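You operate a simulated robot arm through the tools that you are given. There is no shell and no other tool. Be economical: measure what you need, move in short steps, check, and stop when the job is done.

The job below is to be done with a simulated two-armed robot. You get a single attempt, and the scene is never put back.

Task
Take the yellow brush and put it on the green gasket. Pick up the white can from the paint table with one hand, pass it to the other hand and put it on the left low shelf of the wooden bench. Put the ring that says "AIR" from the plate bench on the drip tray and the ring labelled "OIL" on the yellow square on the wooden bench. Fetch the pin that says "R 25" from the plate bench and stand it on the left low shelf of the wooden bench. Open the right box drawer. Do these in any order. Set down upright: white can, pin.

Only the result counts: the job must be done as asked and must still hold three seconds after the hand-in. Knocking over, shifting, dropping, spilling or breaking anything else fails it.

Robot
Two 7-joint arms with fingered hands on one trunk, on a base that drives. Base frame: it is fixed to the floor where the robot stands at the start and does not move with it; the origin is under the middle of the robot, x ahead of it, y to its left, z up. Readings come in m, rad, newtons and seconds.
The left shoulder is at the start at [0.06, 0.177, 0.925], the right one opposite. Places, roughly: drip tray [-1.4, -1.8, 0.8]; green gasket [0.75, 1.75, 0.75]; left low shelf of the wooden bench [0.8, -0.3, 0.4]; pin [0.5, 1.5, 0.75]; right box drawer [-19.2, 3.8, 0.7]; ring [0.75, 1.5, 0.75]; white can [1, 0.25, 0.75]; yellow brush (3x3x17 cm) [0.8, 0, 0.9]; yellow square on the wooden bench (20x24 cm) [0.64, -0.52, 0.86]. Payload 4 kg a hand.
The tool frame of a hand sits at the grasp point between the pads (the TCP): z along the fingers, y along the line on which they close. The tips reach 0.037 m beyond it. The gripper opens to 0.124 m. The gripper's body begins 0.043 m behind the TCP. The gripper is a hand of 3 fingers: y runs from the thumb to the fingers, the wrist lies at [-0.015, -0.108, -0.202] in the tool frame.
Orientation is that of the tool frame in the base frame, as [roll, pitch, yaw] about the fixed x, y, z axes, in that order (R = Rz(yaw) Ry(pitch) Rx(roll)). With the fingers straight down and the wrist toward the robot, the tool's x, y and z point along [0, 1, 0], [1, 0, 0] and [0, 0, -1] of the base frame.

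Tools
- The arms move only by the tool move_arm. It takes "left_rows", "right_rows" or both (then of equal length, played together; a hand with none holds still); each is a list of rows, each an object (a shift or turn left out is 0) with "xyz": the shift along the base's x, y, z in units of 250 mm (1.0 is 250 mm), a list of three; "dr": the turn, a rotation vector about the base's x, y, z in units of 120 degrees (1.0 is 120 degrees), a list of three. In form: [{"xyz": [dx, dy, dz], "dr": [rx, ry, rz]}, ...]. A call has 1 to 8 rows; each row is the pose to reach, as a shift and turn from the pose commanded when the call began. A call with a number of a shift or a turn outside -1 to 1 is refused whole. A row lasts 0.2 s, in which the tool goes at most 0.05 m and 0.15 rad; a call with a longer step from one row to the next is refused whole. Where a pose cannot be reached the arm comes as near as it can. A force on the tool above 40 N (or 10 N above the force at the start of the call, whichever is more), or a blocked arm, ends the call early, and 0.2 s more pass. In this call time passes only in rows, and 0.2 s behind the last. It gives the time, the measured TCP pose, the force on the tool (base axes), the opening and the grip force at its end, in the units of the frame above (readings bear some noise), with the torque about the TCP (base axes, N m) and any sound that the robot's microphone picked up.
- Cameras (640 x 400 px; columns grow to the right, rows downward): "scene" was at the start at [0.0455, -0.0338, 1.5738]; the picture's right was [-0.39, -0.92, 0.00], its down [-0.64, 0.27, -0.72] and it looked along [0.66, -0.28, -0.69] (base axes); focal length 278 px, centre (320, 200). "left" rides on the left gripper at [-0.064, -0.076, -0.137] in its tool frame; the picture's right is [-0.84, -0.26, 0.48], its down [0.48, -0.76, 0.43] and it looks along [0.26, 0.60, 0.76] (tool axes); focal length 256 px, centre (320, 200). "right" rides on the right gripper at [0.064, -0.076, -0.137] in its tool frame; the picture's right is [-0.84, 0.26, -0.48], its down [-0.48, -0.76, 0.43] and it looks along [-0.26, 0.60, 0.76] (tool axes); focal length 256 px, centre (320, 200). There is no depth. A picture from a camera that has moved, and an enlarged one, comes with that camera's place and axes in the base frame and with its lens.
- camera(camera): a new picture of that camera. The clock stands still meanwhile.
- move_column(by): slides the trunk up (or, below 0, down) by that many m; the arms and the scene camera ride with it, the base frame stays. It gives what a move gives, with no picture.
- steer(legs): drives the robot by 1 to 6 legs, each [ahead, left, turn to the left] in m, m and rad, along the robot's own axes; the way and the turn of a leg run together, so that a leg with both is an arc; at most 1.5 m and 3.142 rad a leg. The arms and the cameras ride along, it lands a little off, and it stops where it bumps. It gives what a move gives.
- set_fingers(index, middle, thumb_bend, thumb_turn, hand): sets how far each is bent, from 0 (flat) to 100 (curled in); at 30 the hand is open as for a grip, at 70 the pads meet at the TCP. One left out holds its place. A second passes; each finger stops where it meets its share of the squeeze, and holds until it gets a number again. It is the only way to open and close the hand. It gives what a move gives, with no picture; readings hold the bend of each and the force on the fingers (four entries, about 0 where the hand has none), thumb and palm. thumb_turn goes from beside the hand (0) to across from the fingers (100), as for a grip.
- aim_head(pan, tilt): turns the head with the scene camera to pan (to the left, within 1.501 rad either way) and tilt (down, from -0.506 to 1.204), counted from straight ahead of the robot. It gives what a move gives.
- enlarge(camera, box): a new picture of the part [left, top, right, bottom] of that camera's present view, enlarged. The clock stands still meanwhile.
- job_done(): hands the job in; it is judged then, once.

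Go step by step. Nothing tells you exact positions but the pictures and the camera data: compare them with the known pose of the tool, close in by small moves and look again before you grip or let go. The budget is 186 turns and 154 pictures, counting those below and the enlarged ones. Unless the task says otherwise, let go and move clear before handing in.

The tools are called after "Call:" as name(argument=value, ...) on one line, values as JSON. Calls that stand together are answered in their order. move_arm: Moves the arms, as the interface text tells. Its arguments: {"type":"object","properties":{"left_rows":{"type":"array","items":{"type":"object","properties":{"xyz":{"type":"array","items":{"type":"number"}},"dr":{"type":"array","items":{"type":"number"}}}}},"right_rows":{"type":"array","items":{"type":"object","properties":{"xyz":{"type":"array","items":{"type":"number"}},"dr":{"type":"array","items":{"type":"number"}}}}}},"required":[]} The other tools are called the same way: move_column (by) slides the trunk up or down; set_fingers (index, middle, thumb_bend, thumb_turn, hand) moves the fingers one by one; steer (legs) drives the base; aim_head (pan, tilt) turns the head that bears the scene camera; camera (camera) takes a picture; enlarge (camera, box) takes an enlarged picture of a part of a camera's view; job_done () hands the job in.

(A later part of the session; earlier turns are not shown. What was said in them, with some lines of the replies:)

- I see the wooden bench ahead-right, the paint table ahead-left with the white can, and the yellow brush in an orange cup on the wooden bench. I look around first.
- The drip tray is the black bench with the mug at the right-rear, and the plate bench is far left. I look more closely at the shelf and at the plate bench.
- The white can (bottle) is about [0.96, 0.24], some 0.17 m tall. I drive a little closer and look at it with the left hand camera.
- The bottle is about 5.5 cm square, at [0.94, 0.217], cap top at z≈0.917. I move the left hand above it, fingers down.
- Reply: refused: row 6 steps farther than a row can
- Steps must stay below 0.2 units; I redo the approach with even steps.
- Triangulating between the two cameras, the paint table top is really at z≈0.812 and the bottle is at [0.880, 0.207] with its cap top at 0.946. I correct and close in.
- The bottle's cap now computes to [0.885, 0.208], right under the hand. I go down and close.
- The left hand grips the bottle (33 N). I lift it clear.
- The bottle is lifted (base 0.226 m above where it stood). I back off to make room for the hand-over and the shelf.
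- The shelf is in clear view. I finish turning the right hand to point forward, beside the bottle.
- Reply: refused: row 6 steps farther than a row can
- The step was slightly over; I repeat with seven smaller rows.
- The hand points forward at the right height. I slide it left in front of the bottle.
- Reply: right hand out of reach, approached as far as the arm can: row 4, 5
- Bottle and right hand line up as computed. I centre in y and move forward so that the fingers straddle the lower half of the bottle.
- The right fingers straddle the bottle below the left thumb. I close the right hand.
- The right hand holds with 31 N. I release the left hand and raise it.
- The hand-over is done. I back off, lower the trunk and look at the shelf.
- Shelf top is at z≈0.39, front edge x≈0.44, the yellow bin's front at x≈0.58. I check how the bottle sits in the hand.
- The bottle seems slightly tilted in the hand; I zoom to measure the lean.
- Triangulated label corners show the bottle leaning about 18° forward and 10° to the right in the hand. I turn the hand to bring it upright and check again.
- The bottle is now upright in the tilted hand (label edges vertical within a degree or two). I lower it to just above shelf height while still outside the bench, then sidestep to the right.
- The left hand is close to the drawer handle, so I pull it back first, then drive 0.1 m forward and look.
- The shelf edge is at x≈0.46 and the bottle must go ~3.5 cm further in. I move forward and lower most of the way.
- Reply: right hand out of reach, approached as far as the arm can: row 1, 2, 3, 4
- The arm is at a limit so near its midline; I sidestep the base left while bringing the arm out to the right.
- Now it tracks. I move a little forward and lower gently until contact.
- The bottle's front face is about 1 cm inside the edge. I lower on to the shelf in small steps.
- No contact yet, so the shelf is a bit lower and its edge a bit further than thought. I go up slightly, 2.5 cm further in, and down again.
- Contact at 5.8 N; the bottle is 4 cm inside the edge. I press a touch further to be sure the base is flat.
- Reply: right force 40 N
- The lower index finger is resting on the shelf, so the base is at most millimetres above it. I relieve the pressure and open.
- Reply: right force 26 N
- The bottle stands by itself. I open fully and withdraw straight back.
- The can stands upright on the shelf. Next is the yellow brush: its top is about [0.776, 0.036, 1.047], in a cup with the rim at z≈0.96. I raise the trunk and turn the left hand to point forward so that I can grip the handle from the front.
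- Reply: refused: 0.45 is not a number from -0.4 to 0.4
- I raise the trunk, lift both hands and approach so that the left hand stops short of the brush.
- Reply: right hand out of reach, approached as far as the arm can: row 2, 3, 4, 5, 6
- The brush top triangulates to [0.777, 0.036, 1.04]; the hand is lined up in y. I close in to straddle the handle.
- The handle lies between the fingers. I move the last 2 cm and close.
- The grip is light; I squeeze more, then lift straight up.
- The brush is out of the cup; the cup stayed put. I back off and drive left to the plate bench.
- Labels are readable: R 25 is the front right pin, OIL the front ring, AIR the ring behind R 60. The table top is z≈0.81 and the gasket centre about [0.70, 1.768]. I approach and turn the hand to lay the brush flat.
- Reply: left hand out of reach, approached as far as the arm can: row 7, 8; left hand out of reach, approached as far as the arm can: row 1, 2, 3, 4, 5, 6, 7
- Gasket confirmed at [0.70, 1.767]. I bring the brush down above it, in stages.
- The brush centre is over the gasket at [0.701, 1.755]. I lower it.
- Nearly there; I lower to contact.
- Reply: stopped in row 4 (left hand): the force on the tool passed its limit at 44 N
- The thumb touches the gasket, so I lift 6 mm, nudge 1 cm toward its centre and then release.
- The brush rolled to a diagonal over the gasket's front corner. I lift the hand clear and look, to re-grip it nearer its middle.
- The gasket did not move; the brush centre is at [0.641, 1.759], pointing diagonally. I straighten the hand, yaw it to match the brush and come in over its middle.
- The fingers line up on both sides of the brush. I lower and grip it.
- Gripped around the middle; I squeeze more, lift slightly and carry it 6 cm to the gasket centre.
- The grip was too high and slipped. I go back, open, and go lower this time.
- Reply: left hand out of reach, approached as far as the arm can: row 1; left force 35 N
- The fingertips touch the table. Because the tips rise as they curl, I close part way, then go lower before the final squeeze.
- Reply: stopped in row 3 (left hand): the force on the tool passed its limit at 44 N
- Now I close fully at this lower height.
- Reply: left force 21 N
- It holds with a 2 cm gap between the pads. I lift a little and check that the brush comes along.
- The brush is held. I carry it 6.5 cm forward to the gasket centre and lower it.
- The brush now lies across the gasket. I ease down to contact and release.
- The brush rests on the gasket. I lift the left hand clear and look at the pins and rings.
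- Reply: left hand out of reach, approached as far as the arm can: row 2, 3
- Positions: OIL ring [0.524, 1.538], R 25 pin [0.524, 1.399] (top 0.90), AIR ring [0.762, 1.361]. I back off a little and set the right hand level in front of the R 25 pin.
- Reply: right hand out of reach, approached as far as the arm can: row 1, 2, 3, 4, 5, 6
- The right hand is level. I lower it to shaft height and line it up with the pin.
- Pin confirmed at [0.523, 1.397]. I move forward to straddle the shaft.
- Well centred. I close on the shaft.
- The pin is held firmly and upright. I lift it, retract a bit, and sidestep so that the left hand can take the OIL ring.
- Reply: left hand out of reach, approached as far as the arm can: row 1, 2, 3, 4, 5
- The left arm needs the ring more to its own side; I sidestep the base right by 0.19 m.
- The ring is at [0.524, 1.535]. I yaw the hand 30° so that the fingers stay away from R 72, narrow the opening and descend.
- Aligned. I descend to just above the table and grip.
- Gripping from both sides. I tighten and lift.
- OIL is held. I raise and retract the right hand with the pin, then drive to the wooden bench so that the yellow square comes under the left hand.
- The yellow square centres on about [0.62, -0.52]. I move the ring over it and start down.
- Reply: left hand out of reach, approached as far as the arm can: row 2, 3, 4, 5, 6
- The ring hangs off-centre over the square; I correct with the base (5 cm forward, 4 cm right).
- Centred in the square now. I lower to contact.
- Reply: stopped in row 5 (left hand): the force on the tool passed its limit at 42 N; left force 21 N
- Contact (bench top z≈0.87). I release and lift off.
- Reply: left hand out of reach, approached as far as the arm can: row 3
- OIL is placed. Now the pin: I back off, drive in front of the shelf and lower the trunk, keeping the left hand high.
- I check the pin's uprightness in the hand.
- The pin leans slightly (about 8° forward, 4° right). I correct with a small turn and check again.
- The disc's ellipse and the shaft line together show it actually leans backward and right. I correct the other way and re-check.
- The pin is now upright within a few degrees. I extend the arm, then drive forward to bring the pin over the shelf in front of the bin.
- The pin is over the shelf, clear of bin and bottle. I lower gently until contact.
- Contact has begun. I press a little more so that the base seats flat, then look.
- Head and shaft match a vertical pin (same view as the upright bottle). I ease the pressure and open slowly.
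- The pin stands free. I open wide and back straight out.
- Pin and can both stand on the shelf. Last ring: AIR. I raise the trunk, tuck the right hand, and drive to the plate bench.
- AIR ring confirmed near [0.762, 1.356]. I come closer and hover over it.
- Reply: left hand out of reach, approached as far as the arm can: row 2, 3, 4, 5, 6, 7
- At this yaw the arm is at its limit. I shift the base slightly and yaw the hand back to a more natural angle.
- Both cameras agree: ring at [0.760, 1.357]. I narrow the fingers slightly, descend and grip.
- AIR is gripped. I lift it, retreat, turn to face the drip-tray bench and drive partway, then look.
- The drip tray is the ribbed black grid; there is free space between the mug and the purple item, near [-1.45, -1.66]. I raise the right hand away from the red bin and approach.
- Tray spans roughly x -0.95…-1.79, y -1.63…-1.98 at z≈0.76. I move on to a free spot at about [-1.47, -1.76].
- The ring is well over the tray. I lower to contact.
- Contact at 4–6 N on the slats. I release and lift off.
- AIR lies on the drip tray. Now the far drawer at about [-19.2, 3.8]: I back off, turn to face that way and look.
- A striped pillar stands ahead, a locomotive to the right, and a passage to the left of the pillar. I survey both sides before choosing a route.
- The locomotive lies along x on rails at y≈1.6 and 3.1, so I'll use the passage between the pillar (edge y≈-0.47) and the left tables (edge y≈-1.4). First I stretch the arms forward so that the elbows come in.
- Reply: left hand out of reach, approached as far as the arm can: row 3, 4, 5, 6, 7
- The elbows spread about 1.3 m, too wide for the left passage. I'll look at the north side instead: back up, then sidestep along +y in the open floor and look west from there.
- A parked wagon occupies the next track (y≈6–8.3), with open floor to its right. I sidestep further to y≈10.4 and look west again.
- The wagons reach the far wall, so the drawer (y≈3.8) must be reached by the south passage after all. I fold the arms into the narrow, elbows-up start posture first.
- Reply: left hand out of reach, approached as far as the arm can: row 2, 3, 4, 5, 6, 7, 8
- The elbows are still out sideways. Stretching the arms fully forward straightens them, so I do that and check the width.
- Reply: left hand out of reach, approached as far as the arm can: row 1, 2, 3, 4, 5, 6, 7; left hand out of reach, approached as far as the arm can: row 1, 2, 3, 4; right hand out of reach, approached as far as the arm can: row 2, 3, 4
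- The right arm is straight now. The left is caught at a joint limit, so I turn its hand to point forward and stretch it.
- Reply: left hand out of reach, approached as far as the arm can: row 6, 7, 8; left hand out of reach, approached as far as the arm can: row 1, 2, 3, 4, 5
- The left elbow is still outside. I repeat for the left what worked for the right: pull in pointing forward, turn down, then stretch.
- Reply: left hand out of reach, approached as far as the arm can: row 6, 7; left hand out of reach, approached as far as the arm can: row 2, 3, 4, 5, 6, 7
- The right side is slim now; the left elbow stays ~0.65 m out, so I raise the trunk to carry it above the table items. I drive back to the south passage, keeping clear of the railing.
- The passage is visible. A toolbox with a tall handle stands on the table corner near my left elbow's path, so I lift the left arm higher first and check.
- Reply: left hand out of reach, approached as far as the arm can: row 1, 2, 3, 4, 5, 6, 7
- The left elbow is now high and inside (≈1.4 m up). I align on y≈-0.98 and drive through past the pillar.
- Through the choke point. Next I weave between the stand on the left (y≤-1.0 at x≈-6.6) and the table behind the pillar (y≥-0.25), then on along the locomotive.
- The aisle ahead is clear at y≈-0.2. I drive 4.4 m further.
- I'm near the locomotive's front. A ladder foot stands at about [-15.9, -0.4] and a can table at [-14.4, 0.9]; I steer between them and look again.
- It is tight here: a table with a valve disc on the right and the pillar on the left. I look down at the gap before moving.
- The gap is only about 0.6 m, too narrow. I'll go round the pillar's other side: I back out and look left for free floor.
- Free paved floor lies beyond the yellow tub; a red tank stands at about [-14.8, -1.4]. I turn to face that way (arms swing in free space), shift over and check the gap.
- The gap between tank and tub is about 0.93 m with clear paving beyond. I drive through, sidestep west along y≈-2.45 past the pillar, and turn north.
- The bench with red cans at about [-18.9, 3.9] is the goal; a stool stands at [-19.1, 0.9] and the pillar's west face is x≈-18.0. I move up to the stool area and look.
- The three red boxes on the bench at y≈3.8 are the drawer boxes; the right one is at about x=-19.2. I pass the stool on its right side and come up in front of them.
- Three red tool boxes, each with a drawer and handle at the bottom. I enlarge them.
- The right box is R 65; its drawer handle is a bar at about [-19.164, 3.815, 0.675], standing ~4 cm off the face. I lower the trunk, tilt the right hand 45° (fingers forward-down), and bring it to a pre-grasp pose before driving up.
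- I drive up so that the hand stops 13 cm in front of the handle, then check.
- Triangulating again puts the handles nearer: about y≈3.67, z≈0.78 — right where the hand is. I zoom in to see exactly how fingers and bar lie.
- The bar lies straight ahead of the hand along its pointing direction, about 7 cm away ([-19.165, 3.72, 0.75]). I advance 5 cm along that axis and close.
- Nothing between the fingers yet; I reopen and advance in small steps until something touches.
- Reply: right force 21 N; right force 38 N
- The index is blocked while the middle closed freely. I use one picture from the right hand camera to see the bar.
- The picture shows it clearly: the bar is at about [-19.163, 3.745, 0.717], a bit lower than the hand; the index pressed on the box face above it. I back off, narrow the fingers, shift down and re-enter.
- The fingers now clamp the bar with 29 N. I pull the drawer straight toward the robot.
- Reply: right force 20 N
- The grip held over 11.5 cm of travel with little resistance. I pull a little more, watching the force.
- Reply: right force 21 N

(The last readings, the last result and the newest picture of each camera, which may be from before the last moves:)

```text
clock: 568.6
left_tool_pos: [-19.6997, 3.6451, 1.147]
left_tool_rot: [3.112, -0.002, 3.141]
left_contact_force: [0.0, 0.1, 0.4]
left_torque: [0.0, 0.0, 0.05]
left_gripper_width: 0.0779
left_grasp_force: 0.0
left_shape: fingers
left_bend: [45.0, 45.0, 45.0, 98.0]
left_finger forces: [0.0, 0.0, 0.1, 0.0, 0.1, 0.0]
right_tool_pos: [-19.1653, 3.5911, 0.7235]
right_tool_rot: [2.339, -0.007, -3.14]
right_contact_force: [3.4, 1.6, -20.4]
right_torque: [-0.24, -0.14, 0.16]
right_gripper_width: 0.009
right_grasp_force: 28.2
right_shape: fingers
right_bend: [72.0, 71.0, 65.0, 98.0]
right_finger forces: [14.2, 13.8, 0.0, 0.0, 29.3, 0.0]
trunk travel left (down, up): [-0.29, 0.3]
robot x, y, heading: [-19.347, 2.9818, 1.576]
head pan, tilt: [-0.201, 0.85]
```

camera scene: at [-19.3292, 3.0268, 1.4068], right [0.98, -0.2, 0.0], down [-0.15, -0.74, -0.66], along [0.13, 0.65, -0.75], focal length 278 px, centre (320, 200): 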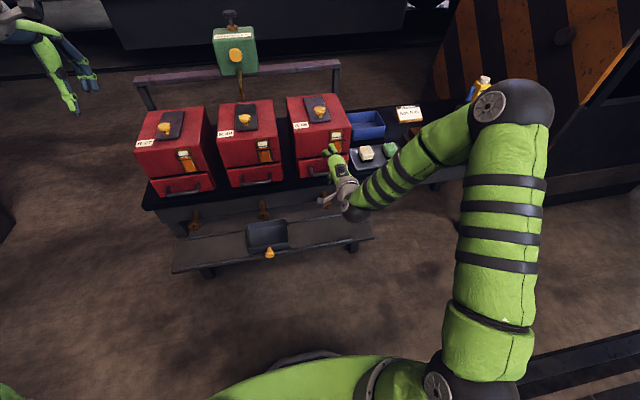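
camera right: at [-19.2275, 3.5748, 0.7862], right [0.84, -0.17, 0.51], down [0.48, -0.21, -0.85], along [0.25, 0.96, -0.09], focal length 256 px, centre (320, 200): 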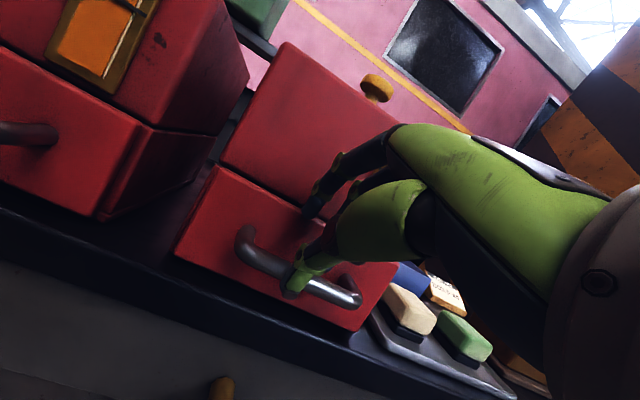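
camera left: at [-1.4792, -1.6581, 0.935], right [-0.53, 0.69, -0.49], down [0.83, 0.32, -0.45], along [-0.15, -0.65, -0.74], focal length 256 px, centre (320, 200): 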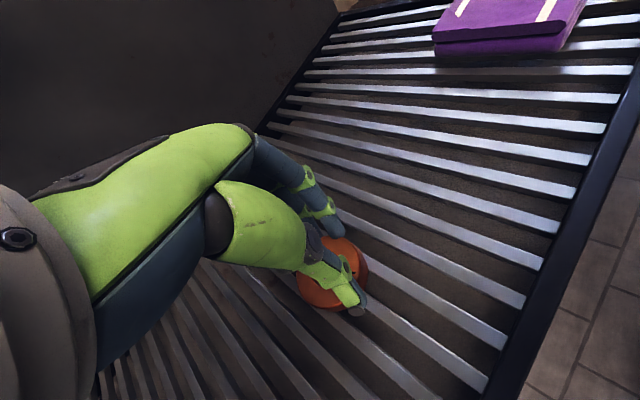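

The drawer is open about 14 cm. I release and back the hand off along its own axis.

Call:
set_fingers(hand="right", index=58, middle=58, thumb_bend=54)

Call:
move_arm(right_rows=[{"xyz": [0, -0.06, 0.058]}, {"xyz": [0, -0.14, 0.134]}, {"xyz": [0, -0.26, 0.24]}, {"xyz": [0, -0.38, 0.36]}, {"xyz": [0, -0.5, 0.47]}])

Call:
steer(legs=[[-0.25, 0, 0]])

Call:
enlarge(camera="scene", box=[180, 60, 400, 200])

```text
clock: 569.6
left_tool_pos: [-19.7, 3.6446, 1.1475]
left_tool_rot: [3.11, 0.0, 3.141]
left_contact_force: [-0.7, -0.1, 0.5]
left_torque: [0.01, 0.0, 0.03]
left_gripper_width: 0.0778
left_grasp_force: 0.0
left_shape: fingers
left_bend: [45.0, 45.0, 45.0, 98.0]
left_finger forces: [0.0, 0.0, 0.1, 0.0, 0.1, 0.0]
right_tool_pos: [-19.1654, 3.5913, 0.7252]
right_tool_rot: [2.337, -0.007, -3.138]
right_contact_force: [0.0, -1.1, 0.7]
right_torque: [0.0, 0.01, 0.03]
right_gripper_width: 0.0447
right_grasp_force: 1.0
right_shape: fingers
right_bend: [57.0, 57.0, 54.0, 98.0]
right_finger forces: [0.0, 0.9, 0.0, 0.0, 0.0, 0.1]
trunk travel left (down, up): [-0.29, 0.3]
robot x, y, heading: [-19.3439, 2.983, 1.572]
head pan, tilt: [-0.201, 0.85]
```

```text
clock: 570.9
left_tool_pos: [-19.6999, 3.6443, 1.1458]
left_tool_rot: [3.109, -0.003, 3.141]
left_contact_force: [-0.2, 0.1, -0.8]
left_torque: [0.0, 0.0, 0.01]
left_gripper_width: 0.0777
left_grasp_force: 0.0
left_shape: fingers
left_bend: [45.0, 45.0, 45.0, 98.0]
left_finger forces: [0.0, 0.0, 0.0, 0.0, 0.0, 0.0]
right_tool_pos: [-19.1816, 3.5511, 0.825]
right_tool_rot: [2.337, -0.007, -3.139]
right_contact_force: [0.6, 0.4, 0.8]
right_torque: [0.02, 0.01, 0.01]
right_gripper_width: 0.045
right_grasp_force: 0.1
right_shape: fingers
right_bend: [57.0, 57.0, 54.0, 98.0]
right_finger forces: [0.1, 0.0, 0.0, 0.0, 0.0, 0.0]
right hand out of reach, approached as far as the arm can: row 3, 4, 5
trunk travel left (down, up): [-0.29, 0.3]
robot x, y, heading: [-19.3427, 2.9791, 1.575]
head pan, tilt: [-0.201, 0.85]
```

```text
clock: 572.7
left_tool_pos: [-19.7015, 3.3889, 1.148]
left_tool_rot: [3.11, -0.002, 3.141]
left_contact_force: [0.4, 0.1, -0.4]
left_torque: [-0.02, -0.01, 0.0]
left_gripper_width: 0.0777
left_grasp_force: 0.0
left_shape: fingers
left_bend: [45.0, 45.0, 45.0, 98.0]
left_finger forces: [0.0, 0.0, 0.1, 0.0, 0.0, 0.0]
right_tool_pos: [-19.1832, 3.2958, 0.8251]
right_tool_rot: [2.337, -0.007, -3.137]
right_contact_force: [-0.4, -0.3, 0.0]
right_torque: [-0.01, 0.02, 0.0]
right_gripper_width: 0.045
right_grasp_force: 0.0
right_shape: fingers
right_bend: [57.0, 57.0, 54.0, 98.0]
right_finger forces: [0.0, 0.0, 0.0, 0.0, 0.0, 0.0]
trunk travel left (down, up): [-0.29, 0.3]
robot x, y, heading: [-19.3454, 2.7231, 1.574]
head pan, tilt: [-0.201, 0.85]
```

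```text
2.86 times, centred on (290, 130) of scene
camera zoom: at [-19.3287, 2.7729, 1.4068], right [0.98, -0.2, 0.0], down [-0.15, -0.74, -0.66], along [0.13, 0.65, -0.75], focal length 795 px, centre (406, 400)
```

zoom: 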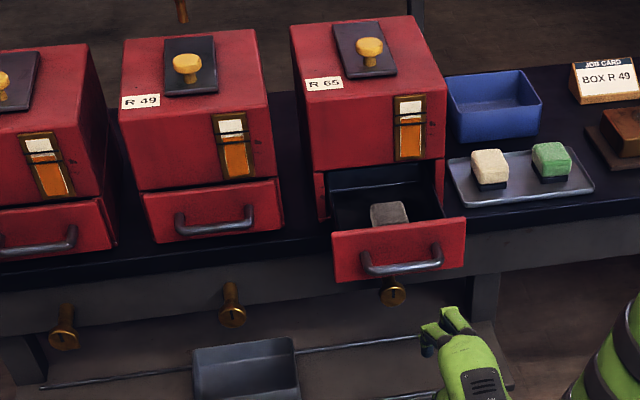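

The right box's drawer stands open and the box has not moved. Everything else was set down and checked, and both hands are clear, so I hand in.

Call:
job_done()

```text
The job is handed in.
```

I finished every part of the job and handed it in; the judging result has not come back.

- **Brush:** lies across the green gasket. It rolled partly off on the first try, so I picked it up again and set it nearer the middle.
- **White can:** passed from the left hand to the right and stands upright on the left low shelf.
- **AIR ring:** on the drip tray.
- **OIL ring:** inside the yellow square.
- **Pin R 25:** stands upright on the left low shelf, next to the can.
- **Right box drawer:** pulled open about 14 cm on the rightmost red box (R 65).

I saw nothing else knocked over or shifted. I checked each item with a picture right after placing it but did not go back for a last look before handing in.
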